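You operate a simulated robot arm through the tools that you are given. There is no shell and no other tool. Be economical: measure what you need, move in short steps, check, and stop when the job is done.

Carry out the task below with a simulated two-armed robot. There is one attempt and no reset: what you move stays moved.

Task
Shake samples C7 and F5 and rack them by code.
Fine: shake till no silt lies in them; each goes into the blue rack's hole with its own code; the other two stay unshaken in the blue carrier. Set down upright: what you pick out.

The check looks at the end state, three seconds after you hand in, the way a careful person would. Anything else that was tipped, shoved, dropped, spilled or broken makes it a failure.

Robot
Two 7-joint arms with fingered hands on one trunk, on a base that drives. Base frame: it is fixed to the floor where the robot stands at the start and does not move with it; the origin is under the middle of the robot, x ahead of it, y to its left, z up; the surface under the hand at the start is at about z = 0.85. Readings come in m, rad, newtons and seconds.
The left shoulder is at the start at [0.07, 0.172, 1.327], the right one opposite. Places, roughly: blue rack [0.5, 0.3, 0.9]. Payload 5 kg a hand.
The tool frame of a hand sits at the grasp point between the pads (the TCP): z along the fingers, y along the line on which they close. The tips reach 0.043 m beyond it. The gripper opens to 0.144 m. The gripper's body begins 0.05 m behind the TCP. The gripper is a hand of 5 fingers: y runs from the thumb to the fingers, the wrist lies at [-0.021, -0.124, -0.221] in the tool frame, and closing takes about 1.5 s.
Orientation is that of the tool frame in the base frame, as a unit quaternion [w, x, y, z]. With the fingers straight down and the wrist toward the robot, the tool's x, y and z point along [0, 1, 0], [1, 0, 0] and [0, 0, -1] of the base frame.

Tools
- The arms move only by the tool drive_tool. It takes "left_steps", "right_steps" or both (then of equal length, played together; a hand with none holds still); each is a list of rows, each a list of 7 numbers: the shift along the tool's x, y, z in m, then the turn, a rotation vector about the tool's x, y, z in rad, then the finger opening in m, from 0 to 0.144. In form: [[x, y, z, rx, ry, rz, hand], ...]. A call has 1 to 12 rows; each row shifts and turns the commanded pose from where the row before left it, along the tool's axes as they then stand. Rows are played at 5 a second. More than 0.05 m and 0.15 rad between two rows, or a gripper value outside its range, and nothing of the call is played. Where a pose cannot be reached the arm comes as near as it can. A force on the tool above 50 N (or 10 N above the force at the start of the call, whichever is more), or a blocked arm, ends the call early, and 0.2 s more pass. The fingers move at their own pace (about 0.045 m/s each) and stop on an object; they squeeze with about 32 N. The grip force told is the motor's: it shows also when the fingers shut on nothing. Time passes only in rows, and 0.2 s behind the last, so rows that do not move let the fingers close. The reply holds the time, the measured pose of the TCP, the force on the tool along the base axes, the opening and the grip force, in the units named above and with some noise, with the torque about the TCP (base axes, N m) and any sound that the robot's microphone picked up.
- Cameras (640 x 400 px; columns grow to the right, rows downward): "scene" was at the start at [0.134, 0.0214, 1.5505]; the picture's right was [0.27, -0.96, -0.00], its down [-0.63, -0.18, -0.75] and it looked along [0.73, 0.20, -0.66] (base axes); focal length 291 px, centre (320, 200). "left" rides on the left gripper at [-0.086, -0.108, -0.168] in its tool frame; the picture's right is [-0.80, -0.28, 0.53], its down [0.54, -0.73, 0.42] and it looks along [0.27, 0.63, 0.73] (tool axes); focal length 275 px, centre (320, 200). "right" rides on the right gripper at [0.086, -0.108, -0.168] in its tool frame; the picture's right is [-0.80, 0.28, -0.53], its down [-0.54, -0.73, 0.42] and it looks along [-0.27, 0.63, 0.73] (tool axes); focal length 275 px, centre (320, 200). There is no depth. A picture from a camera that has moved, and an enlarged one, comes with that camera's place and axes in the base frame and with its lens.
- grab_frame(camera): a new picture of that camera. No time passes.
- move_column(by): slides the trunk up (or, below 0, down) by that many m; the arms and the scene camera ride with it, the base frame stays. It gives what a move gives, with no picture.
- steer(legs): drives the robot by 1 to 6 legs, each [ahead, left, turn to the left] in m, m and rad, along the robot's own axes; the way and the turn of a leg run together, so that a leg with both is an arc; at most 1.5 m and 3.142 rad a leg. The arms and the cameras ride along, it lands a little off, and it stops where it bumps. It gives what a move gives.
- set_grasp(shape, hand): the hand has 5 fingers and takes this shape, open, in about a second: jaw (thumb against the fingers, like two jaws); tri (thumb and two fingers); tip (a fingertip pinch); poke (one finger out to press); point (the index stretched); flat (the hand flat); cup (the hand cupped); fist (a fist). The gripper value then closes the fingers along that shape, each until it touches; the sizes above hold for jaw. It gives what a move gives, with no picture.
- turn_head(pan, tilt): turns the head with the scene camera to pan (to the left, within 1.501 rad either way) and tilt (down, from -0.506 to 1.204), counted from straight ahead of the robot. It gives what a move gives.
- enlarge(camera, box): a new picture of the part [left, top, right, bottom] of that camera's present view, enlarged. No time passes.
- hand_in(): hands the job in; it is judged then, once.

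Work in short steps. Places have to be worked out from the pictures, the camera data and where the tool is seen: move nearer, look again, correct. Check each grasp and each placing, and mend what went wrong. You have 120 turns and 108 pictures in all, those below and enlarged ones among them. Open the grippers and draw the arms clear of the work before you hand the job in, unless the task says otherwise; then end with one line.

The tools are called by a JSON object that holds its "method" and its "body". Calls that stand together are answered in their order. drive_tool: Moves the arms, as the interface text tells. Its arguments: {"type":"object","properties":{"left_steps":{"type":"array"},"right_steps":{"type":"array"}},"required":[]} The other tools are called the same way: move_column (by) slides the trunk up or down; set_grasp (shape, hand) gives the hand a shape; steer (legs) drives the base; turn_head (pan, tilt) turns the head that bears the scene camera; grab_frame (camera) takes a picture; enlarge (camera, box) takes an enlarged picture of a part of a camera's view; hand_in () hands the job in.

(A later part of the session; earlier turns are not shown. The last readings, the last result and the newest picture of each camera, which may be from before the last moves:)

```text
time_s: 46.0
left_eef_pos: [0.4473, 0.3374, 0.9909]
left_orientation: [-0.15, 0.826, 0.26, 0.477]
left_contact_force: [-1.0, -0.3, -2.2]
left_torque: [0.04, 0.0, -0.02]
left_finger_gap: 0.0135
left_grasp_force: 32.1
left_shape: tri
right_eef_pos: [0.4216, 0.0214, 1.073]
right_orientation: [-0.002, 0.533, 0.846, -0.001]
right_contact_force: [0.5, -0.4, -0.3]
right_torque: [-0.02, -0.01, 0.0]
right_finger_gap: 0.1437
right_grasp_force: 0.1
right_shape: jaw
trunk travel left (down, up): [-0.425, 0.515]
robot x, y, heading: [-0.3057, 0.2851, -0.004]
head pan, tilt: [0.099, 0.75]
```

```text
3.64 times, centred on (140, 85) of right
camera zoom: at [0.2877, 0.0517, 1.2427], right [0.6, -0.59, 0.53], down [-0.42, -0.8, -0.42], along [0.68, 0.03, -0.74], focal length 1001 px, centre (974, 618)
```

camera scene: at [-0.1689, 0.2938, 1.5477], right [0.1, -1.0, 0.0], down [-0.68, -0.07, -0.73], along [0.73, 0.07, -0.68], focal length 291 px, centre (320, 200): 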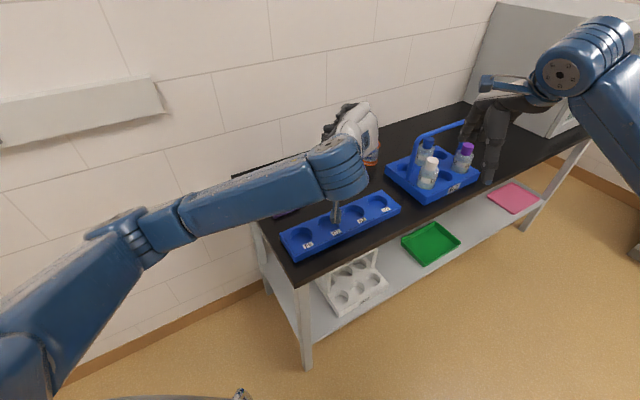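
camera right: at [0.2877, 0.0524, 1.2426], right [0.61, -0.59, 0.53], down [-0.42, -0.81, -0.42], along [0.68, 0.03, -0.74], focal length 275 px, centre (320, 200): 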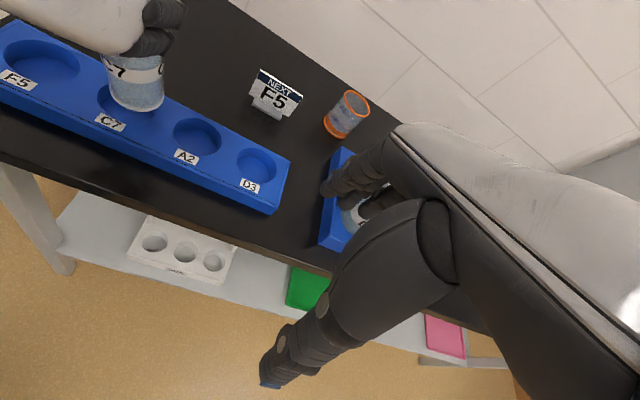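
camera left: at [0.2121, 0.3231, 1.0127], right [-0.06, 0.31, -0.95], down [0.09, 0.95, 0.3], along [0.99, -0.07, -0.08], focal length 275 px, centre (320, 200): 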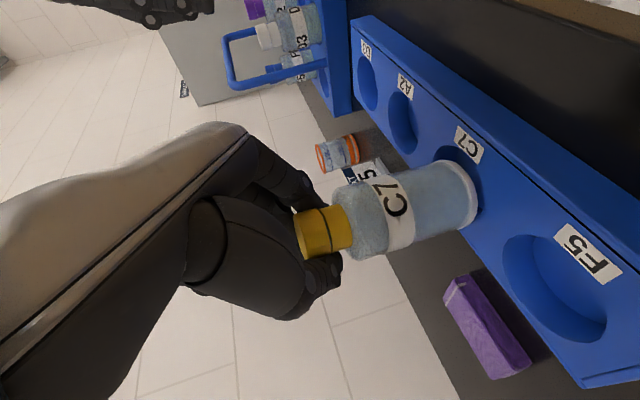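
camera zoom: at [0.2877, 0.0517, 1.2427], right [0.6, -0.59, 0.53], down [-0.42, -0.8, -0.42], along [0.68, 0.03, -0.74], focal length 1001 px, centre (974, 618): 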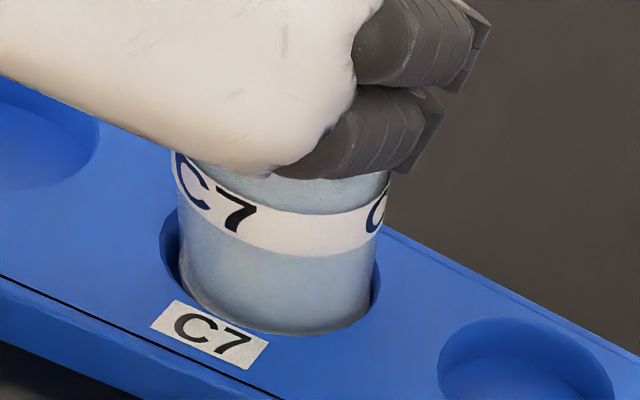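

The base has gone into the hole freely. I lower on in small steps until it seats.

{"method": "drive_tool", "body": {"left_steps": [[-0.0047, 0, 0.0015, 0, 0, 0, 0], [-0.0051, 0, 0.0031, 0, 0, 0, 0], [-0.0034, 0, 0.0021, 0, 0, 0, 0], [0, 0, 0, 0, 0, 0, 0]]}}

{"method": "enlarge", "body": {"camera": "right", "box": [80, 30, 200, 140]}}

```text
time_s: 47.0
left_eef_pos: [0.4468, 0.3376, 0.9804]
left_orientation: [-0.148, 0.825, 0.259, 0.481]
left_contact_force: [4.0, 6.9, 30.6]
left_torque: [-0.41, -0.45, 0.1]
left_finger_gap: 0.0135
left_grasp_force: 32.5
left_shape: tri
right_eef_pos: [0.4192, 0.022, 1.0753]
right_orientation: [-0.001, 0.532, 0.847, -0.001]
right_contact_force: [0.5, 0.3, 0.1]
right_torque: [0.02, -0.03, -0.03]
right_finger_gap: 0.144
right_grasp_force: 0.1
right_shape: jaw
trunk travel left (down, up): [-0.425, 0.515]
robot x, y, heading: [-0.2988, 0.289, -0.002]
head pan, tilt: [0.099, 0.75]
```

```text
3.64 times, centred on (140, 85) of right
camera zoom: at [0.2854, 0.0526, 1.2445], right [0.6, -0.59, 0.53], down [-0.42, -0.8, -0.42], along [0.68, 0.03, -0.73], focal length 1001 px, centre (974, 618)
```

zoom: 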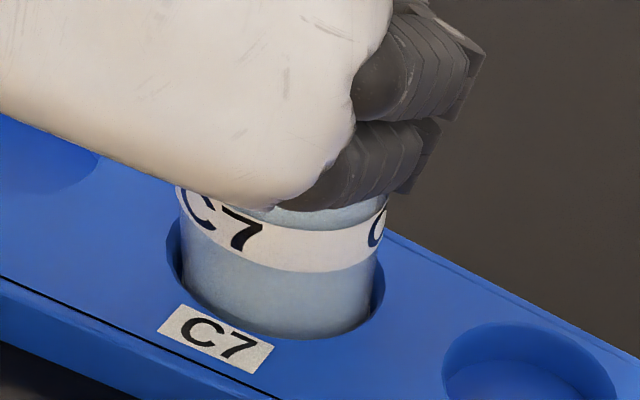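

It is seated (30 N upward). I relieve 2 mm, open, and check before drawing back.

{"method": "drive_tool", "body": {"left_steps": [[0.002, 0, -0.0012, 0, 0, 0, 0.02], [0, 0, 0, 0, 0, 0, 0.04], [0, 0, 0, 0, 0, 0, 0.06], [0, 0, 0, 0, 0, 0, 0.075], [0, 0, 0, 0, 0, 0, 0.075], [0, 0, 0, 0, 0, 0, 0.075], [0, 0, 0, 0, 0, 0, 0.075]]}}

{"method": "grab_frame", "body": {"camera": "left"}}

{"method": "enlarge", "body": {"camera": "right", "box": [40, 0, 220, 140]}}

```text
time_s: 48.6
left_eef_pos: [0.4461, 0.3378, 0.9776]
left_orientation: [-0.15, 0.827, 0.258, 0.477]
left_contact_force: [0.3, 0.0, -0.2]
left_torque: [0.03, 0.0, -0.02]
left_finger_gap: 0.0742
left_grasp_force: 0.0
left_shape: tri
right_eef_pos: [0.4212, 0.021, 1.074]
right_orientation: [-0.002, 0.532, 0.847, -0.002]
right_contact_force: [0.9, -0.1, 0.4]
right_torque: [0.0, 0.01, -0.03]
right_finger_gap: 0.144
right_grasp_force: 0.1
right_shape: jaw
trunk travel left (down, up): [-0.425, 0.515]
robot x, y, heading: [-0.3043, 0.2864, -0.001]
head pan, tilt: [0.099, 0.75]
```

```text
35 pictures are left
camera left: at [0.2294, 0.3207, 0.9873], right [-0.11, 0.27, -0.96], down [0.11, 0.96, 0.26], along [0.99, -0.08, -0.14], focal length 275 px, centre (320, 200)
```

left: 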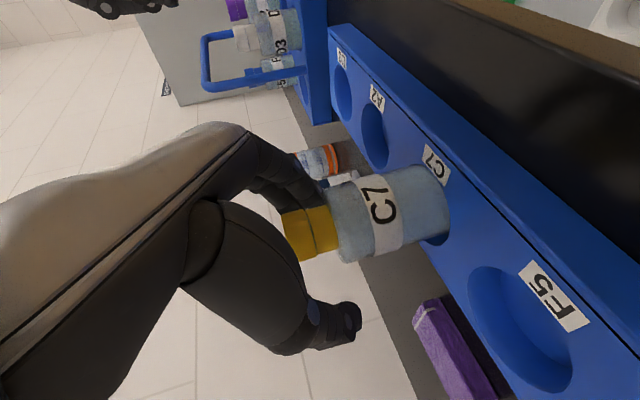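

```text
2.86 times, centred on (130, 70) of right
camera zoom: at [0.2871, 0.0518, 1.243], right [0.6, -0.59, 0.53], down [-0.42, -0.8, -0.42], along [0.68, 0.03, -0.74], focal length 786 px, centre (863, 571)
```

zoom: 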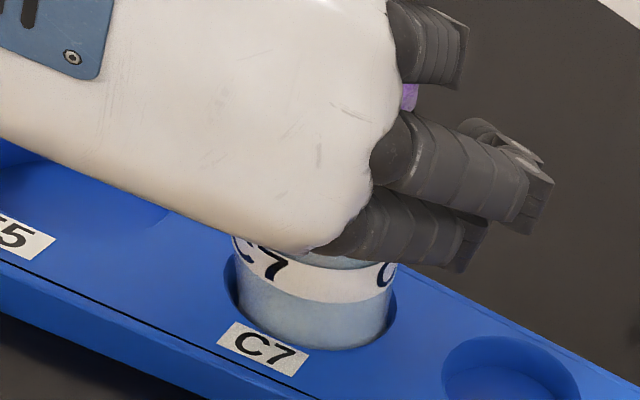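

C7 stands upright in its hole. I shift the fingers off the cap and draw back along the tool axis.

{"method": "drive_tool", "body": {"left_steps": [[0, 0.012, 0, 0, 0, 0, 0.085], [0, 0, -0.015, 0, 0, 0, 0.085], [0, 0, -0.03, 0, 0, 0, 0.085], [0, 0, -0.04, 0, 0, 0, 0.085], [0, 0, -0.04, 0, 0, 0, 0.085], [0.04, 0, -0.02, 0, 0, 0, 0.085], [0.04, 0, -0.02, 0, 0, 0, 0.085], [0.04, 0, -0.02, 0, 0, 0, 0.085], [0, 0, 0, 0, 0, 0, 0.144]]}}

{"method": "grab_frame", "body": {"camera": "right"}}

```text
time_s: 50.6
left_eef_pos: [0.3724, 0.2706, 1.1738]
left_orientation: [-0.15, 0.827, 0.258, 0.477]
left_contact_force: [-1.1, 0.0, -0.2]
left_torque: [-0.02, 0.0, 0.0]
left_finger_gap: 0.1191
left_grasp_force: 0.1
left_shape: tri
right_eef_pos: [0.4222, 0.0204, 1.0743]
right_orientation: [-0.002, 0.532, 0.847, -0.002]
right_contact_force: [0.3, 0.3, 0.1]
right_torque: [-0.01, 0.01, 0.0]
right_finger_gap: 0.1437
right_grasp_force: 0.1
right_shape: jaw
trunk travel left (down, up): [-0.425, 0.515]
robot x, y, heading: [-0.3033, 0.2873, -0.006]
head pan, tilt: [0.099, 0.75]
```

```text
33 pictures are left
camera right: at [0.2876, 0.0521, 1.2427], right [0.6, -0.59, 0.53], down [-0.42, -0.8, -0.42], along [0.68, 0.03, -0.74], focal length 275 px, centre (320, 200)
```

right: 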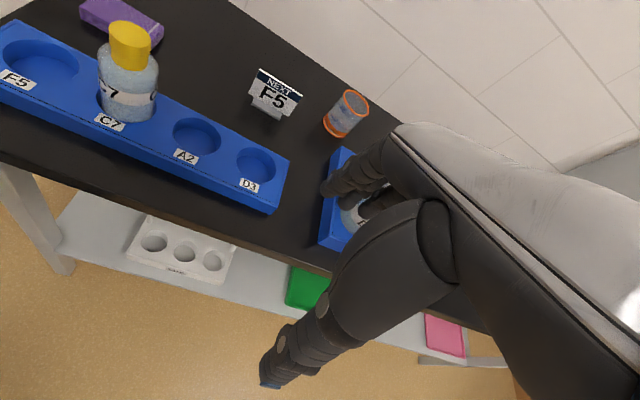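

C7 stands upright in its hole. I raise the right hand again and drive the base back to near its first working place for F5.

{"method": "drive_tool", "body": {"right_steps": [[0, 0, -0.03, 0, 0, 0.15, 0.144], [0, 0, -0.03, 0, 0, 0.15, 0.144], [0, 0, -0.03, 0, 0, 0.15, 0.144], [0, 0, -0.03, 0, 0, 0, 0.144]]}}

{"method": "steer", "body": {"legs": [[0.205, -0.287, 0]]}}

```text
time_s: 51.6
left_eef_pos: [0.3714, 0.2699, 1.1733]
left_orientation: [-0.149, 0.827, 0.259, 0.477]
left_contact_force: [-0.3, 0.1, 0.1]
left_torque: [-0.03, -0.02, 0.0]
left_finger_gap: 0.1434
left_grasp_force: 0.0
left_shape: tri
right_eef_pos: [0.4197, 0.0207, 1.1941]
right_orientation: [-0.001, 0.708, 0.706, -0.002]
right_contact_force: [-0.3, -0.1, -0.9]
right_torque: [-0.02, 0.01, 0.0]
right_finger_gap: 0.1437
right_grasp_force: 0.0
right_shape: jaw
trunk travel left (down, up): [-0.425, 0.515]
robot x, y, heading: [-0.305, 0.2855, -0.008]
head pan, tilt: [0.099, 0.75]
```

```text
time_s: 53.9
left_eef_pos: [0.576, -0.0173, 1.1738]
left_orientation: [-0.15, 0.826, 0.259, 0.477]
left_contact_force: [0.4, -0.1, -0.5]
left_torque: [0.0, -0.01, -0.02]
left_finger_gap: 0.1435
left_grasp_force: 0.0
left_shape: tri
right_eef_pos: [0.6255, -0.2665, 1.1948]
right_orientation: [-0.001, 0.707, 0.707, -0.002]
right_contact_force: [0.5, -0.2, -0.4]
right_torque: [0.0, 0.0, 0.01]
right_finger_gap: 0.1438
right_grasp_force: 0.0
right_shape: jaw
trunk travel left (down, up): [-0.425, 0.515]
robot x, y, heading: [-0.0955, 0.0004, -0.002]
head pan, tilt: [0.099, 0.75]
```

Back in place. I move above F5 at z 1.2 and turn the hand vertical again.

{"method": "drive_tool", "body": {"left_steps": [[0.024, 0.0236, 0.0264, 0, 0, 0, 0.1], [0.024, 0.0236, 0.0264, 0, 0, 0, 0.1], [0.024, 0.0236, 0.0264, 0, 0, 0, 0.1], [0.024, 0.0236, 0.0264, 0, 0, 0, 0.1], [0.024, 0.0236, 0.0264, 0, 0, 0, 0.1], [0, 0, 0, 0, -0.147, 0, 0.08], [0, 0, 0, 0, -0.147, 0, 0.08], [0, 0, 0, 0, -0.147, 0, 0.08], [0, 0, 0, 0, -0.147, 0, 0.08], [0, 0, 0, 0, -0.147, 0, 0.08], [0, 0, 0, 0, -0.147, 0, 0.08], [0, 0, 0, 0, -0.147, 0, 0.08]]}}

{"method": "grab_frame", "body": {"camera": "right"}}

{"method": "turn_head", "body": {"pan": 0.0, "tilt": 0.65}}

{"method": "enlarge", "body": {"camera": "scene", "box": [240, 60, 440, 260]}}

```text
time_s: 56.5
left_eef_pos: [0.7881, -0.0148, 1.212]
left_orientation: [-0.003, 0.954, 0.299, 0.007]
left_contact_force: [0.6, -0.2, -0.8]
left_torque: [-0.04, 0.01, -0.01]
left_finger_gap: 0.0805
left_grasp_force: 0.1
left_shape: tri
right_eef_pos: [0.6269, -0.2654, 1.1932]
right_orientation: [-0.001, 0.707, 0.707, -0.002]
right_contact_force: [0.0, -0.4, -0.1]
right_torque: [0.0, 0.0, 0.01]
right_finger_gap: 0.1437
right_grasp_force: 0.0
right_shape: jaw
trunk travel left (down, up): [-0.425, 0.515]
robot x, y, heading: [-0.1014, -0.0014, -0.005]
head pan, tilt: [0.099, 0.75]
```

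```text
32 pictures are left
camera right: at [0.5201, -0.1799, 1.363], right [0.29, -0.8, 0.53], down [-0.73, -0.54, -0.42], along [0.62, -0.27, -0.74], focal length 275 px, centre (320, 200)
```

right: 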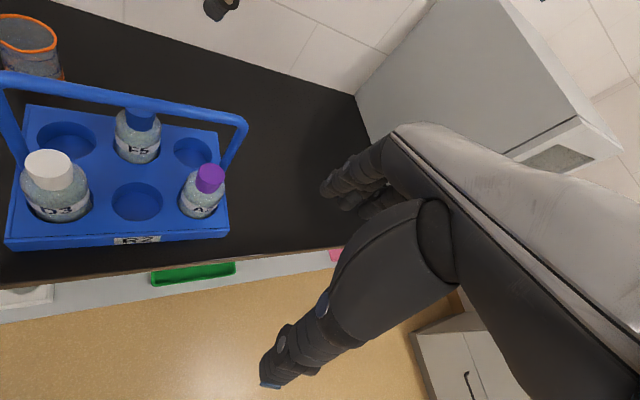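

```text
time_s: 57.2
left_eef_pos: [0.7873, -0.0147, 1.2106]
left_orientation: [-0.004, 0.954, 0.299, 0.008]
left_contact_force: [-0.2, -0.2, 0.1]
left_torque: [0.03, 0.01, -0.01]
left_finger_gap: 0.0807
left_grasp_force: 0.0
left_shape: tri
right_eef_pos: [0.6261, -0.2674, 1.1933]
right_orientation: [-0.002, 0.708, 0.707, -0.002]
right_contact_force: [-0.4, -0.5, 0.5]
right_torque: [0.0, -0.01, 0.01]
right_finger_gap: 0.1436
right_grasp_force: 0.0
right_shape: jaw
trunk travel left (down, up): [-0.425, 0.515]
robot x, y, heading: [-0.1002, 0.0, -0.006]
head pan, tilt: [0.0, 0.649]
```

```text
2.00 times, centred on (340, 160) of scene
camera zoom: at [0.0402, -0.0024, 1.5562], right [0.0, -1.0, 0.0], down [-0.61, 0.0, -0.8], along [0.8, 0.0, -0.61], focal length 582 px, centre (280, 280)
```

zoom: 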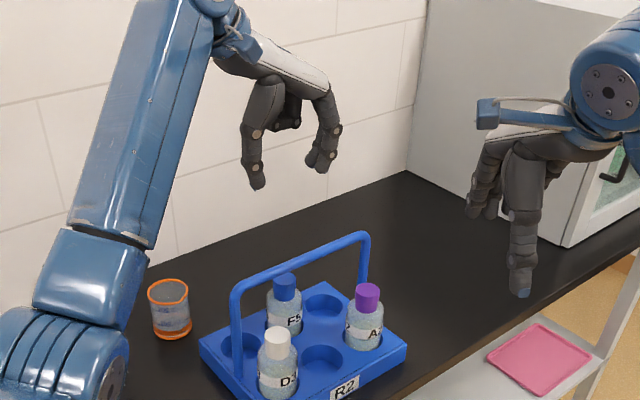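

Combining the views, F5's axis is at about (0.787, -0.012); the hand is vertical and within 3 mm. I lower to z 1.05 and check with the hand and scene cameras.

{"method": "drive_tool", "body": {"left_steps": [[0.0056, -0.0022, 0.04, 0, 0, 0, 0.08], [0, 0, 0.04, 0, 0, 0, 0.08], [0, 0, 0.04, 0, 0, 0, 0.08], [0, 0, 0.04, 0, 0, 0, 0.08], [0, 0, 0, 0, 0, 0, 0.08]]}}

{"method": "enlarge", "body": {"camera": "scene", "box": [270, 110, 390, 250]}}

{"method": "grab_frame", "body": {"camera": "left"}}

{"method": "enlarge", "body": {"camera": "right", "box": [0, 0, 280, 260]}}

```text
time_s: 58.4
left_eef_pos: [0.7918, -0.0079, 1.0521]
left_orientation: [-0.003, 0.954, 0.299, 0.009]
left_contact_force: [0.1, 0.2, 0.4]
left_torque: [-0.01, -0.03, 0.0]
left_finger_gap: 0.0804
left_grasp_force: 0.0
left_shape: tri
right_eef_pos: [0.6258, -0.2667, 1.195]
right_orientation: [-0.002, 0.708, 0.707, -0.001]
right_contact_force: [1.4, -1.1, 1.0]
right_torque: [-0.02, 0.0, -0.02]
right_finger_gap: 0.1437
right_grasp_force: 0.1
right_shape: jaw
trunk travel left (down, up): [-0.425, 0.515]
robot x, y, heading: [-0.1031, 0.0, 0.001]
head pan, tilt: [0.0, 0.649]
```

```text
2.86 times, centred on (330, 180) of scene
camera zoom: at [0.0395, -0.0028, 1.5564], right [0.0, -1.0, 0.0], down [-0.6, 0.0, -0.8], along [0.8, 0.0, -0.6], focal length 831 px, centre (291, 257)
```

zoom: 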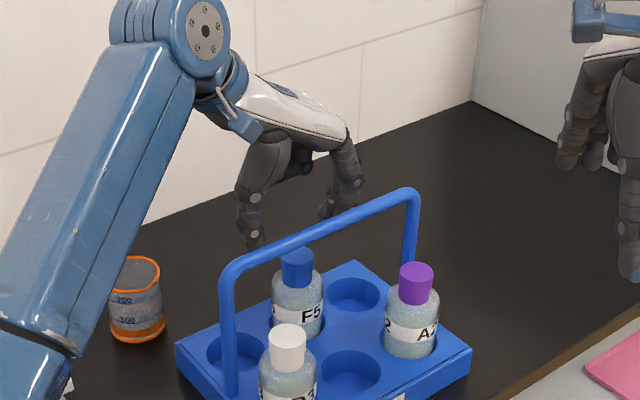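

```text
29 pictures are left
camera left: at [0.6566, 0.0309, 1.2177], right [-0.81, -0.22, -0.55], down [0.04, 0.91, -0.41], along [0.59, -0.35, -0.73], focal length 275 px, centre (320, 200)
```

left: 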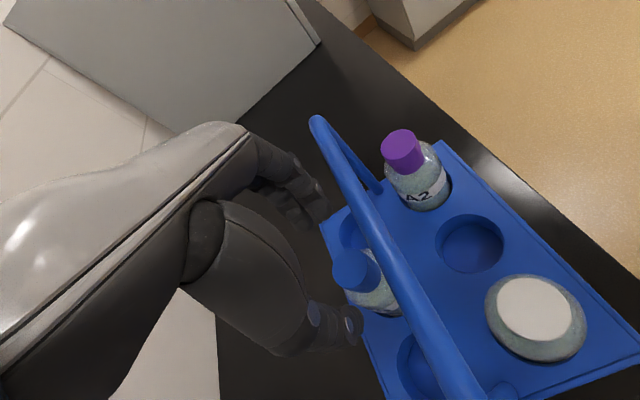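

```text
1.54 times, centred on (140, 130) of right
camera zoom: at [0.5191, -0.1805, 1.3634], right [0.29, -0.8, 0.53], down [-0.73, -0.54, -0.42], along [0.62, -0.27, -0.73], focal length 424 px, centre (597, 308)
```

zoom: 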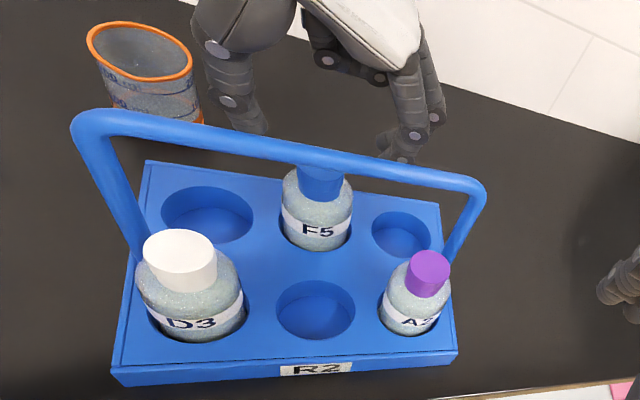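

The hand camera puts F5's axis at about (0.782, -0.008), so I shift -5 mm along y and -3 mm along x, and lower to z 0.996.

{"method": "drive_tool", "body": {"left_steps": [[-0.003, -0.005, 0.02, 0, 0, 0, 0.08], [0, 0, 0.02, 0, 0, 0, 0.08], [0, 0, 0.016, 0, 0, 0, 0.08], [0, 0, 0, 0, 0, 0, 0.08]]}}

{"method": "enlarge", "body": {"camera": "left", "box": [200, 110, 480, 330]}}

{"method": "enlarge", "body": {"camera": "right", "box": [40, 0, 240, 180]}}

```text
time_s: 59.4
left_eef_pos: [0.787, -0.0043, 0.9958]
left_orientation: [-0.004, 0.954, 0.299, 0.009]
left_contact_force: [0.2, 0.3, 0.3]
left_torque: [0.01, -0.01, 0.0]
left_finger_gap: 0.0802
left_grasp_force: 0.1
left_shape: tri
right_eef_pos: [0.6266, -0.2666, 1.1936]
right_orientation: [-0.001, 0.708, 0.707, -0.003]
right_contact_force: [-0.3, 0.0, 0.5]
right_torque: [-0.01, 0.02, 0.01]
right_finger_gap: 0.1439
right_grasp_force: 0.1
right_shape: jaw
trunk travel left (down, up): [-0.425, 0.515]
robot x, y, heading: [-0.105, -0.0028, -0.003]
head pan, tilt: [0.0, 0.649]
```

```text
1.82 times, centred on (340, 220) of left
camera zoom: at [0.6523, 0.0351, 1.1616], right [-0.81, -0.22, -0.55], down [0.04, 0.91, -0.41], along [0.59, -0.35, -0.73], focal length 500 px, centre (284, 164)
```

zoom: 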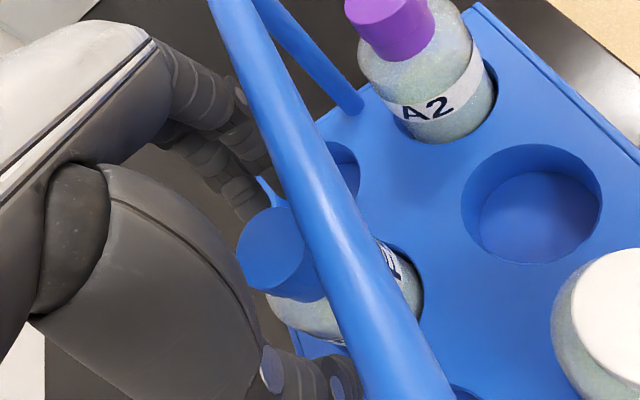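

```text
2.22 times, centred on (140, 90) of right
camera zoom: at [0.5196, -0.1802, 1.3632], right [0.29, -0.8, 0.53], down [-0.73, -0.54, -0.42], along [0.62, -0.27, -0.73], focal length 612 px, centre (720, 444)
```

zoom: 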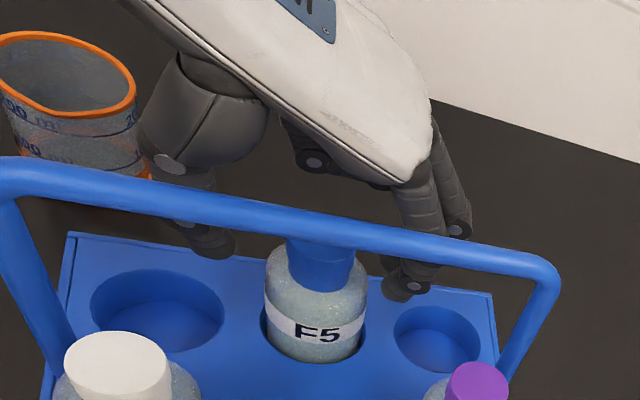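

The fingers straddle the cap well. I nudge 3 mm, lower 5 mm and close.

{"method": "drive_tool", "body": {"left_steps": [[-0.003, 0, 0.005, 0, 0, 0, 0.07], [0, 0, 0, 0, 0, 0, 0.05], [0, 0, 0, 0, 0, 0, 0.03], [0, 0, 0, 0, 0, 0, 0.0], [0, 0, 0, 0, 0, 0, 0.0], [0, 0, 0, 0, 0, 0, 0.0], [0, 0, 0, 0, 0, 0, 0.0], [0, 0, 0, 0, 0, 0, 0.0], [0, 0, 0, 0, 0, 0, 0.0]]}}

{"method": "enlarge", "body": {"camera": "left", "box": [200, 110, 480, 330]}}

```text
time_s: 61.4
left_eef_pos: [0.7848, -0.0051, 0.9925]
left_orientation: [-0.002, 0.954, 0.3, 0.009]
left_contact_force: [-2.5, 2.6, 20.7]
left_torque: [0.38, 0.34, 0.0]
left_finger_gap: 0.0344
left_grasp_force: 32.0
left_shape: tri
right_eef_pos: [0.6253, -0.2656, 1.1959]
right_orientation: [0.0, 0.707, 0.707, -0.002]
right_contact_force: [0.2, -0.9, 0.9]
right_torque: [0.0, 0.01, -0.03]
right_finger_gap: 0.1438
right_grasp_force: 0.1
right_shape: jaw
trunk travel left (down, up): [-0.425, 0.515]
robot x, y, heading: [-0.0997, 0.0018, -0.003]
head pan, tilt: [0.0, 0.649]
```

```text
1.82 times, centred on (340, 220) of left
camera zoom: at [0.6491, 0.0333, 1.1578], right [-0.81, -0.22, -0.55], down [0.04, 0.91, -0.41], along [0.59, -0.35, -0.73], focal length 500 px, centre (284, 164)
```

zoom: 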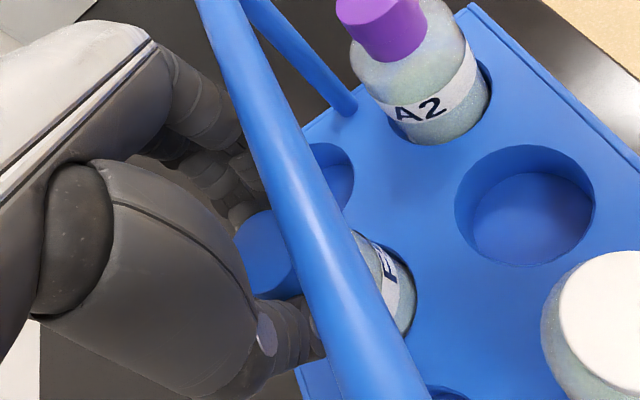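

Gripping the cap (gap 0.034, 32 N), with the tips pressing on the shoulder. I lift 2 cm as a test.

{"method": "drive_tool", "body": {"left_steps": [[0, 0, -0.005, 0, 0, 0, 0], [0, 0, -0.01, 0, 0, 0, 0], [0, 0, -0.01, 0, 0, 0, 0], [0, 0, 0, 0, 0, 0, 0]]}}

{"method": "enlarge", "body": {"camera": "right", "box": [40, 0, 240, 180]}}

```text
time_s: 62.4
left_eef_pos: [0.7862, -0.0069, 1.015]
left_orientation: [-0.003, 0.954, 0.299, 0.008]
left_contact_force: [0.2, -1.1, -2.9]
left_torque: [-0.07, -0.08, 0.03]
left_finger_gap: 0.0317
left_grasp_force: 32.1
left_shape: tri
right_eef_pos: [0.628, -0.2656, 1.1942]
right_orientation: [-0.001, 0.707, 0.707, -0.002]
right_contact_force: [0.4, -0.6, 0.1]
right_torque: [0.0, -0.01, -0.01]
right_finger_gap: 0.1437
right_grasp_force: 0.0
right_shape: jaw
trunk travel left (down, up): [-0.425, 0.515]
robot x, y, heading: [-0.1007, -0.0003, -0.002]
head pan, tilt: [0.0, 0.649]
```

```text
2.22 times, centred on (140, 90) of right
camera zoom: at [0.5204, -0.1802, 1.3627], right [0.29, -0.8, 0.53], down [-0.73, -0.54, -0.42], along [0.62, -0.27, -0.74], focal length 612 px, centre (720, 444)
```

zoom: 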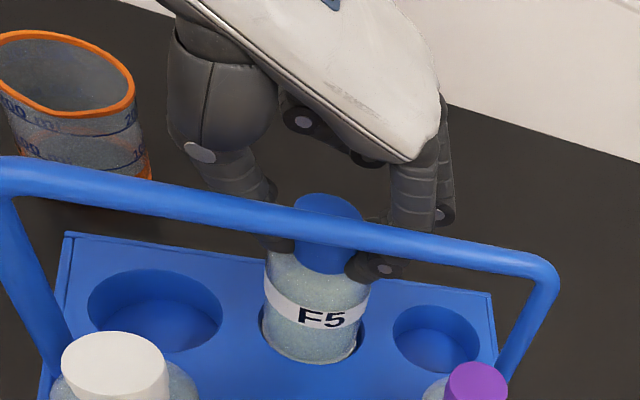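

It is holding (about 2.9 N). I lift straight up clear of the handle and look.

{"method": "drive_tool", "body": {"left_steps": [[0, 0, -0.02, 0, 0, 0, 0], [0, 0, -0.03, 0, 0, 0, 0], [0, 0, -0.035, 0, 0, 0, 0], [0, 0, -0.04, 0, 0, 0, 0], [0, 0, -0.04, 0, 0, 0, 0], [0, 0, -0.04, 0, 0, 0, 0], [0, 0, -0.04, 0, 0, 0, 0], [0, 0, 0, 0, 0, 0, 0]]}}

{"method": "grab_frame", "body": {"camera": "scene"}}

{"method": "enlarge", "body": {"camera": "left", "box": [270, 170, 510, 400]}}

```text
time_s: 64.2
left_eef_pos: [0.7811, -0.0089, 1.2612]
left_orientation: [-0.003, 0.954, 0.299, 0.008]
left_contact_force: [0.2, 0.7, -3.3]
left_torque: [-0.02, 0.01, 0.01]
left_finger_gap: 0.0319
left_grasp_force: 31.9
left_shape: tri
right_eef_pos: [0.6283, -0.2666, 1.1935]
right_orientation: [-0.002, 0.707, 0.707, -0.002]
right_contact_force: [1.3, -0.3, 0.0]
right_torque: [-0.02, 0.0, -0.02]
right_finger_gap: 0.1442
right_grasp_force: 0.1
right_shape: jaw
trunk travel left (down, up): [-0.425, 0.515]
robot x, y, heading: [-0.097, -0.0024, -0.001]
head pan, tilt: [0.0, 0.649]
```

```text
23 pictures are left
camera scene: at [0.0411, -0.0022, 1.5561], right [0.0, -1.0, 0.0], down [-0.61, 0.0, -0.8], along [0.8, 0.0, -0.61], focal length 291 px, centre (320, 200)
```

scene: 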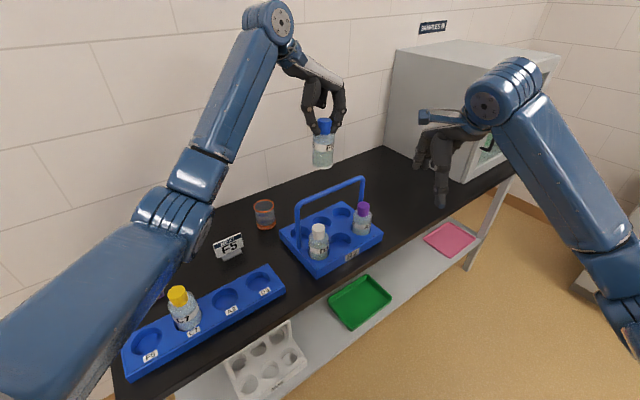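

```text
1.74 times, centred on (390, 285) of left
camera zoom: at [0.6465, 0.031, 1.4262], right [-0.81, -0.22, -0.55], down [0.04, 0.91, -0.41], along [0.59, -0.35, -0.73], focal length 479 px, centre (198, 52)
```

zoom: 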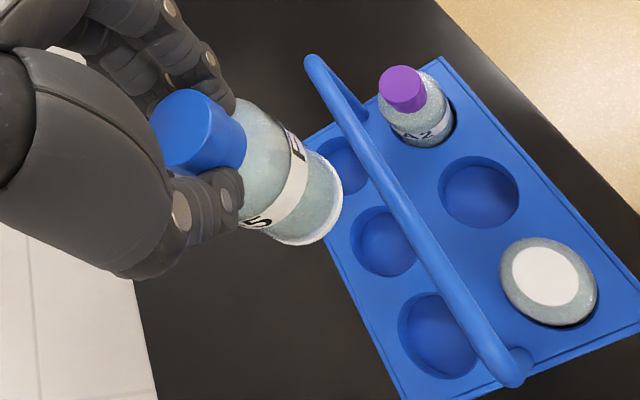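

F5 is held nicely upright. I take one close look at it unshaken as a reference.

{"method": "enlarge", "body": {"camera": "scene", "box": [295, 110, 350, 175]}}

```text
6.15 times, centred on (322, 142) of scene
camera zoom: at [0.0411, -0.0022, 1.5561], right [0.0, -1.0, 0.0], down [-0.61, 0.0, -0.8], along [0.8, 0.0, -0.61], focal length 1790 px, centre (305, 554)
```

zoom: 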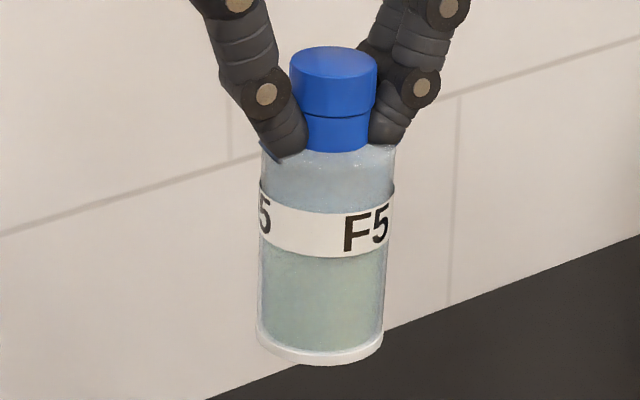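

The unshaken F5 is greenish in its lower part. I shake it straight up and down from here (the stroke stays above this height).

{"method": "drive_tool", "body": {"left_steps": [[0, 0, -0.046, 0, 0, 0, 0], [0, 0, 0.046, 0, 0, 0, 0], [0, 0, -0.046, 0, 0, 0, 0], [0, 0, 0.046, 0, 0, 0, 0], [0, 0, -0.046, 0, 0, 0, 0], [0, 0, 0.046, 0, 0, 0, 0], [0, 0, -0.046, 0, 0, 0, 0], [0, 0, 0.046, 0, 0, 0, 0], [0, 0, -0.046, 0, 0, 0, 0], [0, 0, 0.046, 0, 0, 0, 0], [0, 0, -0.046, 0, 0, 0, 0], [0, 0, 0.046, 0, 0, 0, 0]]}}

{"method": "enlarge", "body": {"camera": "scene", "box": [295, 110, 350, 175]}}

```text
time_s: 66.8
left_eef_pos: [0.7827, -0.0083, 1.2599]
left_orientation: [-0.003, 0.954, 0.299, 0.008]
left_contact_force: [0.4, -0.3, -2.4]
left_torque: [-0.02, 0.04, 0.0]
left_finger_gap: 0.0318
left_grasp_force: 31.9
left_shape: tri
right_eef_pos: [0.6274, -0.2655, 1.1937]
right_orientation: [-0.001, 0.708, 0.706, -0.004]
right_contact_force: [0.4, 0.1, 0.3]
right_torque: [0.0, 0.03, 0.04]
right_finger_gap: 0.1437
right_grasp_force: 0.1
right_shape: jaw
trunk travel left (down, up): [-0.425, 0.515]
robot x, y, heading: [-0.1012, 0.0001, -0.006]
head pan, tilt: [0.0, 0.649]
```

```text
6.15 times, centred on (322, 142) of scene
camera zoom: at [0.0419, -0.0018, 1.5562], right [0.0, -1.0, 0.0], down [-0.61, 0.0, -0.8], along [0.8, 0.0, -0.61], focal length 1790 px, centre (305, 554)
```

zoom: 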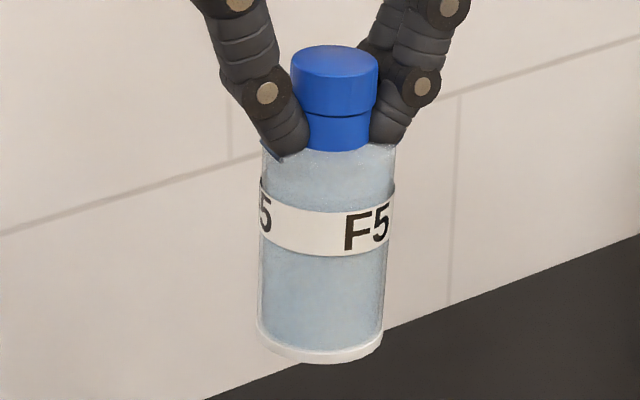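

The green has turned to an even clear blue, just as with C7. One more short shake for safety, then I drive back to the rack place.

{"method": "drive_tool", "body": {"left_steps": [[0, 0, -0.046, 0, 0, 0, 0], [0, 0, 0.046, 0, 0, 0, 0], [0, 0, -0.046, 0, 0, 0, 0], [0, 0, 0.046, 0, 0, 0, 0], [0, 0, -0.046, 0, 0, 0, 0], [0, 0, 0.046, 0, 0, 0, 0], [0, 0, -0.046, 0, 0, 0, 0], [0, 0, 0.046, 0, 0, 0, 0], [0, 0, 0, 0, 0, 0, 0]]}}

{"method": "steer", "body": {"legs": [[-0.2, 0.285, 0]]}}

```text
time_s: 68.8
left_eef_pos: [0.7834, -0.0092, 1.26]
left_orientation: [-0.004, 0.954, 0.299, 0.008]
left_contact_force: [-0.2, -0.4, -2.6]
left_torque: [0.02, 0.03, -0.01]
left_finger_gap: 0.0314
left_grasp_force: 31.9
left_shape: tri
right_eef_pos: [0.6276, -0.2654, 1.194]
right_orientation: [-0.002, 0.707, 0.707, -0.003]
right_contact_force: [0.3, 0.5, 0.2]
right_torque: [-0.01, 0.04, 0.03]
right_finger_gap: 0.1438
right_grasp_force: 0.1
right_shape: jaw
trunk travel left (down, up): [-0.425, 0.515]
robot x, y, heading: [-0.1015, -0.0015, -0.005]
head pan, tilt: [0.0, 0.649]
```

```text
time_s: 71.1
left_eef_pos: [0.5845, 0.2766, 1.2608]
left_orientation: [-0.004, 0.955, 0.298, 0.007]
left_contact_force: [0.6, 0.3, -2.8]
left_torque: [0.0, 0.02, 0.01]
left_finger_gap: 0.0317
left_grasp_force: 32.0
left_shape: tri
right_eef_pos: [0.4287, 0.0205, 1.1932]
right_orientation: [-0.002, 0.708, 0.707, -0.002]
right_contact_force: [-0.3, 1.1, 0.5]
right_torque: [0.0, 0.02, 0.0]
right_finger_gap: 0.1439
right_grasp_force: 0.0
right_shape: jaw
trunk travel left (down, up): [-0.425, 0.515]
robot x, y, heading: [-0.298, 0.2862, -0.004]
head pan, tilt: [0.0, 0.649]
```

I carry F5 at z 1.2 over to above the F5 hole (about (0.387, 0.408)) and lower to z 1.05, while the right hand goes to its viewing place.

{"method": "drive_tool", "body": {"left_steps": [[-0.0143, -0.037, 0.0, 0, 0, 0, 0], [-0.0143, -0.037, 0.0, 0, 0, 0, 0], [-0.0143, -0.037, 0.0, 0, 0, 0, 0], [-0.0143, -0.037, 0.0, 0, 0, 0, 0], [-0.0143, -0.037, 0, 0, 0, 0, 0], [-0.0143, -0.037, 0, 0, 0, 0, 0], [0, 0, 0.045, 0, 0, 0, 0], [0, 0, 0.045, 0, 0, 0, 0], [0, 0, 0.045, 0, 0, 0, 0], [0, 0, 0.045, 0, 0, 0, 0], [0, 0, 0.02, 0, 0, 0, 0], [0, 0, 0, 0, 0, 0, 0]], "right_steps": [[0, 0, 0.03, 0, 0, 0, 0.144], [0, 0, 0.03, 0, 0, 0, 0.144], [0, 0, 0.03, 0, 0, 0, 0.144], [0, 0, 0.03, 0, 0, -0.15, 0.144], [0, 0, 0, 0, 0, -0.15, 0.144], [0, 0, 0, 0, 0, -0.15, 0.144], [0, 0, 0, 0, 0, -0.15, 0.144], [0, 0, 0, 0, 0, 0, 0.144], [0, 0, 0, 0, 0, 0, 0.144], [0, 0, 0, 0, 0, 0, 0.144], [0, 0, 0, 0, 0, 0, 0.144], [0, 0, 0, 0, 0, 0, 0.144]]}}

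{"method": "grab_frame", "body": {"camera": "right"}}

{"method": "grab_frame", "body": {"camera": "left"}}

```text
time_s: 73.7
left_eef_pos: [0.3889, 0.4132, 1.0596]
left_orientation: [-0.004, 0.954, 0.298, 0.009]
left_contact_force: [0.0, 0.7, -3.0]
left_torque: [0.01, 0.01, -0.02]
left_finger_gap: 0.0316
left_grasp_force: 32.2
left_shape: tri
right_eef_pos: [0.4274, 0.0203, 1.0742]
right_orientation: [-0.002, 0.467, 0.884, -0.002]
right_contact_force: [-0.4, -0.4, -0.1]
right_torque: [0.02, -0.01, -0.01]
right_finger_gap: 0.1435
right_grasp_force: 0.0
right_shape: jaw
trunk travel left (down, up): [-0.425, 0.515]
robot x, y, heading: [-0.3022, 0.2881, -0.004]
head pan, tilt: [0.0, 0.649]
```

```text
19 pictures are left
camera right: at [0.2905, 0.0303, 1.2432], right [0.69, -0.5, 0.53], down [-0.3, -0.86, -0.42], along [0.66, 0.13, -0.74], focal length 275 px, centre (320, 200)
```

right: 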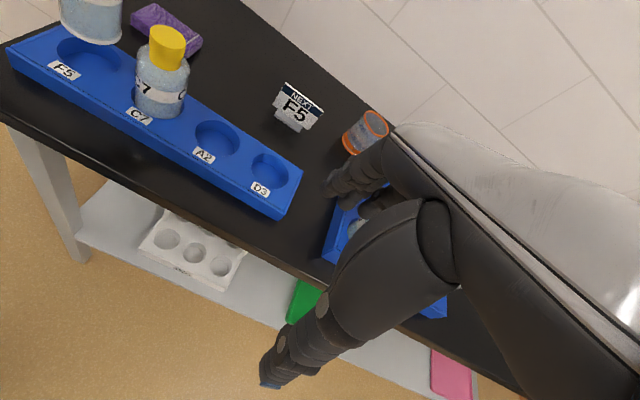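

```text
18 pictures are left
camera left: at [0.2533, 0.4522, 1.2249], right [-0.81, -0.21, -0.55], down [0.04, 0.91, -0.41], along [0.59, -0.35, -0.73], focal length 275 px, centre (320, 200)
```

left: 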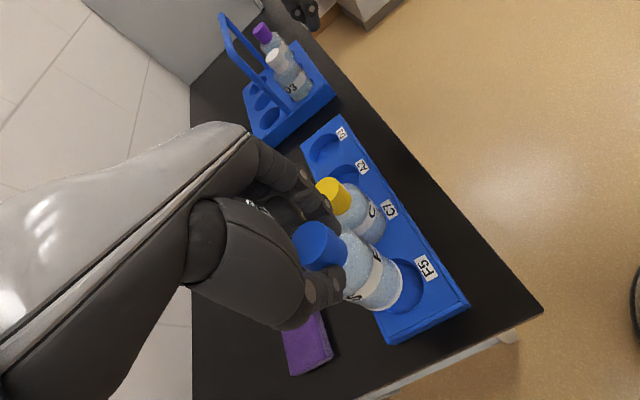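

Both views show it. I enlarge the right camera's view of the base and hole.

{"method": "enlarge", "body": {"camera": "right", "box": [0, 0, 200, 130]}}

```text
3.08 times, centred on (100, 65) of right
camera zoom: at [0.2905, 0.0303, 1.2432], right [0.69, -0.5, 0.53], down [-0.3, -0.86, -0.42], along [0.66, 0.13, -0.74], focal length 847 px, centre (997, 615)
```

zoom: 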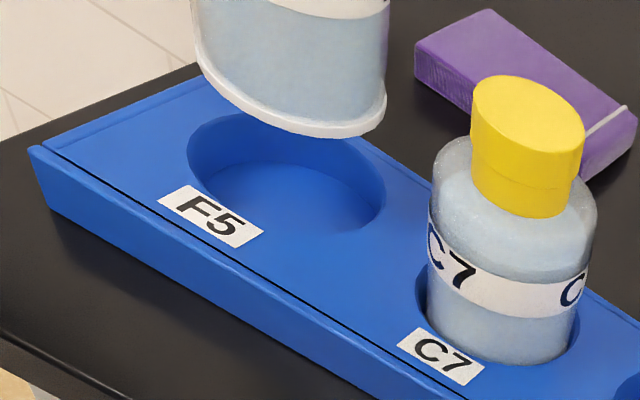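

Roughly aligned. I lower 30 mm more so that the base nears the rim, then check.

{"method": "drive_tool", "body": {"left_steps": [[0, 0, 0.015, 0, 0, 0, 0], [0, 0, 0.013, 0, 0, 0, 0], [0, 0, 0, 0, 0, 0, 0]]}}

{"method": "enlarge", "body": {"camera": "right", "box": [0, 0, 200, 130]}}

```text
time_s: 74.5
left_eef_pos: [0.3891, 0.4142, 1.0326]
left_orientation: [-0.004, 0.955, 0.297, 0.009]
left_contact_force: [0.8, -0.3, -2.2]
left_torque: [-0.01, 0.0, -0.01]
left_finger_gap: 0.0314
left_grasp_force: 32.3
left_shape: tri
right_eef_pos: [0.4267, 0.0198, 1.0742]
right_orientation: [-0.002, 0.468, 0.884, -0.001]
right_contact_force: [-0.5, 0.0, 0.6]
right_torque: [0.01, 0.03, 0.04]
right_finger_gap: 0.1441
right_grasp_force: 0.1
right_shape: jaw
trunk travel left (down, up): [-0.425, 0.515]
robot x, y, heading: [-0.2973, 0.2916, -0.006]
head pan, tilt: [0.0, 0.649]
```

```text
3.08 times, centred on (100, 65) of right
camera zoom: at [0.2905, 0.0303, 1.2432], right [0.69, -0.5, 0.53], down [-0.3, -0.86, -0.42], along [0.66, 0.13, -0.74], focal length 847 px, centre (997, 615)
```

zoom: 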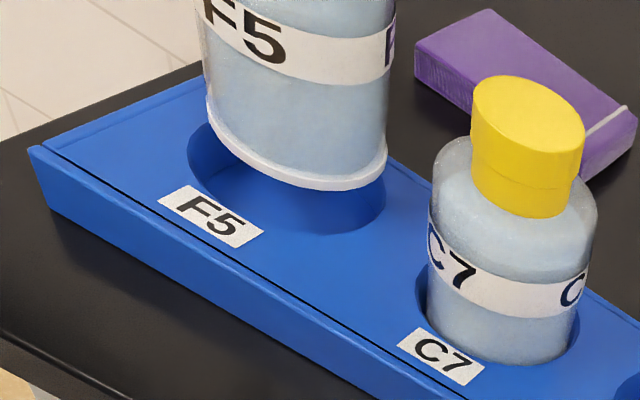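

I cross-check with the left camera.

{"method": "enlarge", "body": {"camera": "left", "box": [280, 190, 480, 350]}}

```text
2.50 times, centred on (380, 270) of left
camera zoom: at [0.2538, 0.453, 1.1967], right [-0.81, -0.21, -0.55], down [0.04, 0.91, -0.41], along [0.59, -0.35, -0.73], focal length 688 px, centre (170, 25)
```

zoom: 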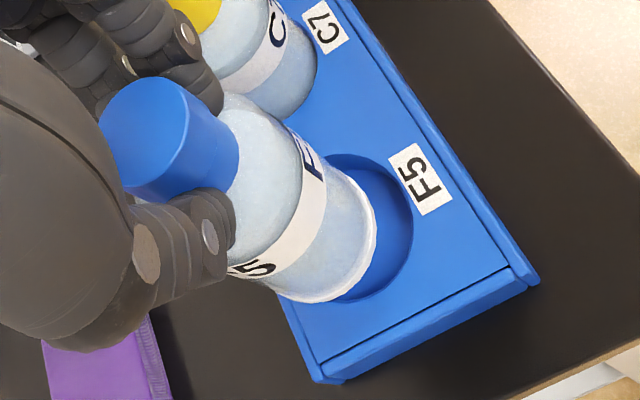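

The two views agree best on a shift of about 5 mm to the front. I apply it, lower 12 mm to rim level, and check.

{"method": "drive_tool", "body": {"left_steps": [[-0.005, 0.001, 0.004, 0, 0, 0, 0], [0, 0, 0.007, 0, 0, 0, 0], [0, 0, 0, 0, 0, 0, 0]]}}

{"method": "enlarge", "body": {"camera": "right", "box": [0, 0, 200, 130]}}

```text
time_s: 75.3
left_eef_pos: [0.3858, 0.4094, 1.0198]
left_orientation: [-0.003, 0.955, 0.298, 0.008]
left_contact_force: [0.7, -0.1, -1.8]
left_torque: [0.01, 0.01, 0.0]
left_finger_gap: 0.0316
left_grasp_force: 31.8
left_shape: tri
right_eef_pos: [0.4255, 0.0203, 1.0748]
right_orientation: [-0.003, 0.467, 0.884, -0.003]
right_contact_force: [-0.1, 0.0, 0.4]
right_torque: [0.01, -0.03, 0.0]
right_finger_gap: 0.144
right_grasp_force: 0.2
right_shape: jaw
trunk travel left (down, up): [-0.425, 0.515]
robot x, y, heading: [-0.2993, 0.287, -0.002]
head pan, tilt: [0.0, 0.649]
```

```text
3.08 times, centred on (100, 65) of right
camera zoom: at [0.2906, 0.0304, 1.2432], right [0.69, -0.5, 0.53], down [-0.3, -0.86, -0.42], along [0.66, 0.13, -0.74], focal length 847 px, centre (997, 615)
```

zoom: 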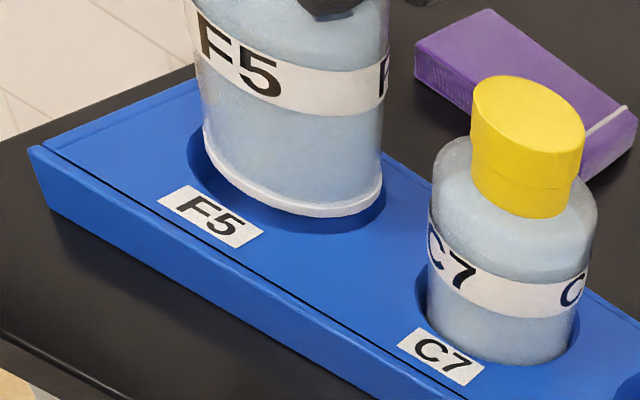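

Very close now; a further 4 mm to the front and 2 mm left, then I lower gently with force watch.

{"method": "drive_tool", "body": {"left_steps": [[-0.004, -0.002, 0.001, 0, 0, 0, 0], [0, 0, 0.005, 0, 0, 0, 0], [0, 0, 0.004, 0, 0, 0, 0], [0, 0, 0, 0, 0, 0, 0]]}}

{"method": "enlarge", "body": {"camera": "right", "box": [0, 0, 200, 130]}}

```text
time_s: 76.3
left_eef_pos: [0.3817, 0.4085, 1.0103]
left_orientation: [-0.003, 0.955, 0.298, 0.007]
left_contact_force: [-0.1, 0.5, -2.6]
left_torque: [0.01, 0.01, 0.04]
left_finger_gap: 0.0316
left_grasp_force: 31.7
left_shape: tri
right_eef_pos: [0.4269, 0.0207, 1.0735]
right_orientation: [-0.001, 0.467, 0.884, -0.002]
right_contact_force: [0.3, 0.7, 0.7]
right_torque: [0.0, -0.02, 0.0]
right_finger_gap: 0.1437
right_grasp_force: 0.1
right_shape: jaw
trunk travel left (down, up): [-0.425, 0.515]
robot x, y, heading: [-0.2975, 0.2882, -0.009]
head pan, tilt: [0.0, 0.649]
```

```text
3.08 times, centred on (100, 65) of right
camera zoom: at [0.2905, 0.0304, 1.2432], right [0.69, -0.5, 0.53], down [-0.3, -0.86, -0.42], along [0.66, 0.13, -0.74], focal length 847 px, centre (997, 615)
```

zoom: 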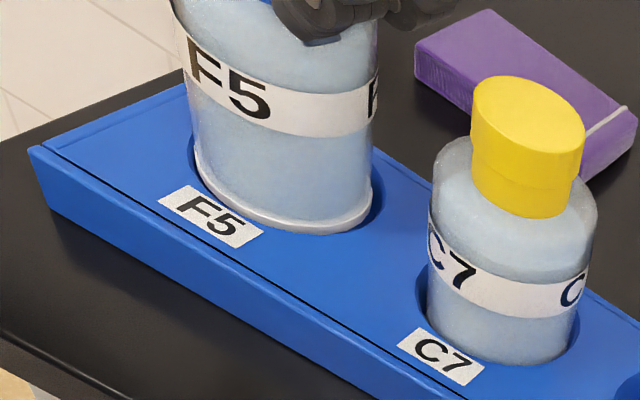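

No contact yet, but the base is now about 5 mm too far to the front. I shift back 5 mm and lower in small steps.

{"method": "drive_tool", "body": {"left_steps": [[0.005, 0, 0, 0, 0, 0, 0], [0, 0, 0.005, 0, 0, 0, 0], [0, 0, 0.005, 0, 0, 0, 0], [0, 0, 0, 0, 0, 0, 0]]}}

{"method": "enlarge", "body": {"camera": "right", "box": [0, 0, 200, 130]}}

```text
time_s: 77.3
left_eef_pos: [0.3866, 0.4125, 1.0015]
left_orientation: [-0.003, 0.954, 0.298, 0.007]
left_contact_force: [0.2, -1.1, -1.7]
left_torque: [-0.08, 0.03, -0.02]
left_finger_gap: 0.0319
left_grasp_force: 31.7
left_shape: tri
right_eef_pos: [0.4261, 0.0205, 1.0744]
right_orientation: [-0.002, 0.467, 0.884, -0.002]
right_contact_force: [-0.6, -0.1, -0.2]
right_torque: [-0.01, 0.01, 0.0]
right_finger_gap: 0.1435
right_grasp_force: 0.0
right_shape: jaw
trunk travel left (down, up): [-0.425, 0.515]
robot x, y, heading: [-0.2994, 0.2902, -0.002]
head pan, tilt: [0.0, 0.649]
```

```text
3.08 times, centred on (100, 65) of right
camera zoom: at [0.2905, 0.0303, 1.2432], right [0.69, -0.5, 0.53], down [-0.3, -0.86, -0.42], along [0.66, 0.13, -0.74], focal length 847 px, centre (997, 615)
```

zoom: 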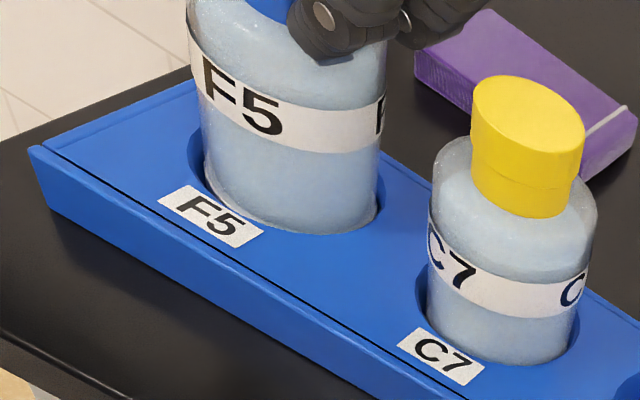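

The base is inside the hole. I lower on until it seats.

{"method": "drive_tool", "body": {"left_steps": [[0, 0, 0.005, 0, 0, 0, 0], [0, 0, 0.004, 0, 0, 0, 0], [0, 0, 0.003, 0, 0, 0, 0], [0, 0, 0, 0, 0, 0, 0]]}}

```text
time_s: 78.3
left_eef_pos: [0.3855, 0.4119, 0.9923]
left_orientation: [-0.001, 0.954, 0.299, 0.011]
left_contact_force: [-3.5, 0.1, 23.4]
left_torque: [-0.03, -0.05, -0.04]
left_finger_gap: 0.0331
left_grasp_force: 32.4
left_shape: tri
right_eef_pos: [0.4257, 0.0201, 1.0758]
right_orientation: [-0.001, 0.467, 0.884, -0.001]
right_contact_force: [-0.3, -0.8, -0.4]
right_torque: [-0.01, 0.02, 0.04]
right_finger_gap: 0.144
right_grasp_force: 0.0
right_shape: jaw
trunk travel left (down, up): [-0.425, 0.515]
robot x, y, heading: [-0.2952, 0.2854, -0.006]
head pan, tilt: [0.0, 0.649]
```

It meets the floor at TCP z 0.992, the same as in the carrier. I relieve the pressure, open to 0.065 and look.

{"method": "drive_tool", "body": {"left_steps": [[0, 0, -0.002, 0, 0, 0, 0.035], [0, 0, 0, 0, 0, 0, 0.045], [0, 0, 0, 0, 0, 0, 0.055], [0, 0, 0, 0, 0, 0, 0.065], [0, 0, 0, 0, 0, 0, 0.065], [0, 0, 0, 0, 0, 0, 0.065]]}}

{"method": "grab_frame", "body": {"camera": "right"}}

{"method": "grab_frame", "body": {"camera": "left"}}

```text
time_s: 79.7
left_eef_pos: [0.3857, 0.4116, 0.9907]
left_orientation: [-0.003, 0.955, 0.298, 0.009]
left_contact_force: [0.0, 0.3, 0.6]
left_torque: [-0.01, -0.02, 0.05]
left_finger_gap: 0.0645
left_grasp_force: 0.1
left_shape: tri
right_eef_pos: [0.4267, 0.0205, 1.074]
right_orientation: [-0.003, 0.467, 0.884, -0.002]
right_contact_force: [0.3, -0.7, -0.2]
right_torque: [0.01, -0.04, -0.02]
right_finger_gap: 0.1439
right_grasp_force: 0.2
right_shape: jaw
trunk travel left (down, up): [-0.425, 0.515]
robot x, y, heading: [-0.2975, 0.2884, -0.001]
head pan, tilt: [0.0, 0.649]
```

```text
11 pictures are left
camera right: at [0.2903, 0.0304, 1.2432], right [0.69, -0.5, 0.53], down [-0.3, -0.86, -0.42], along [0.66, 0.13, -0.74], focal length 275 px, centre (320, 200)
```

right: 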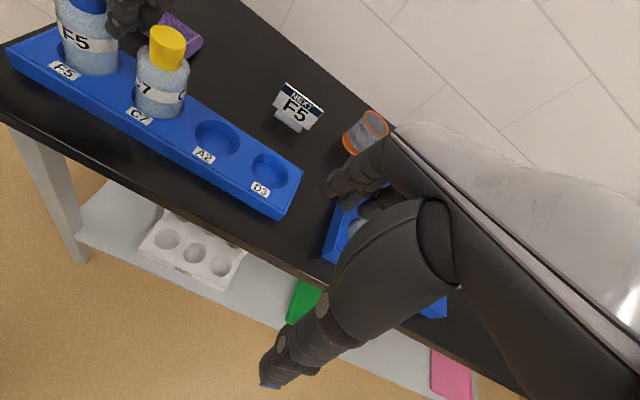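

```text
10 pictures are left
camera left: at [0.2508, 0.4519, 1.1557], right [-0.81, -0.21, -0.55], down [0.04, 0.91, -0.41], along [0.59, -0.35, -0.73], focal length 275 px, centre (320, 200)
```

left: 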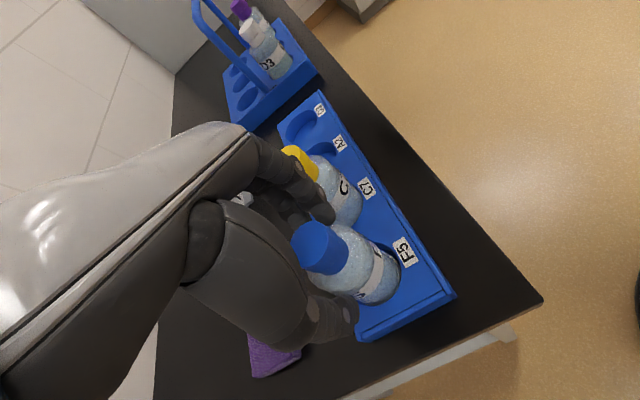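

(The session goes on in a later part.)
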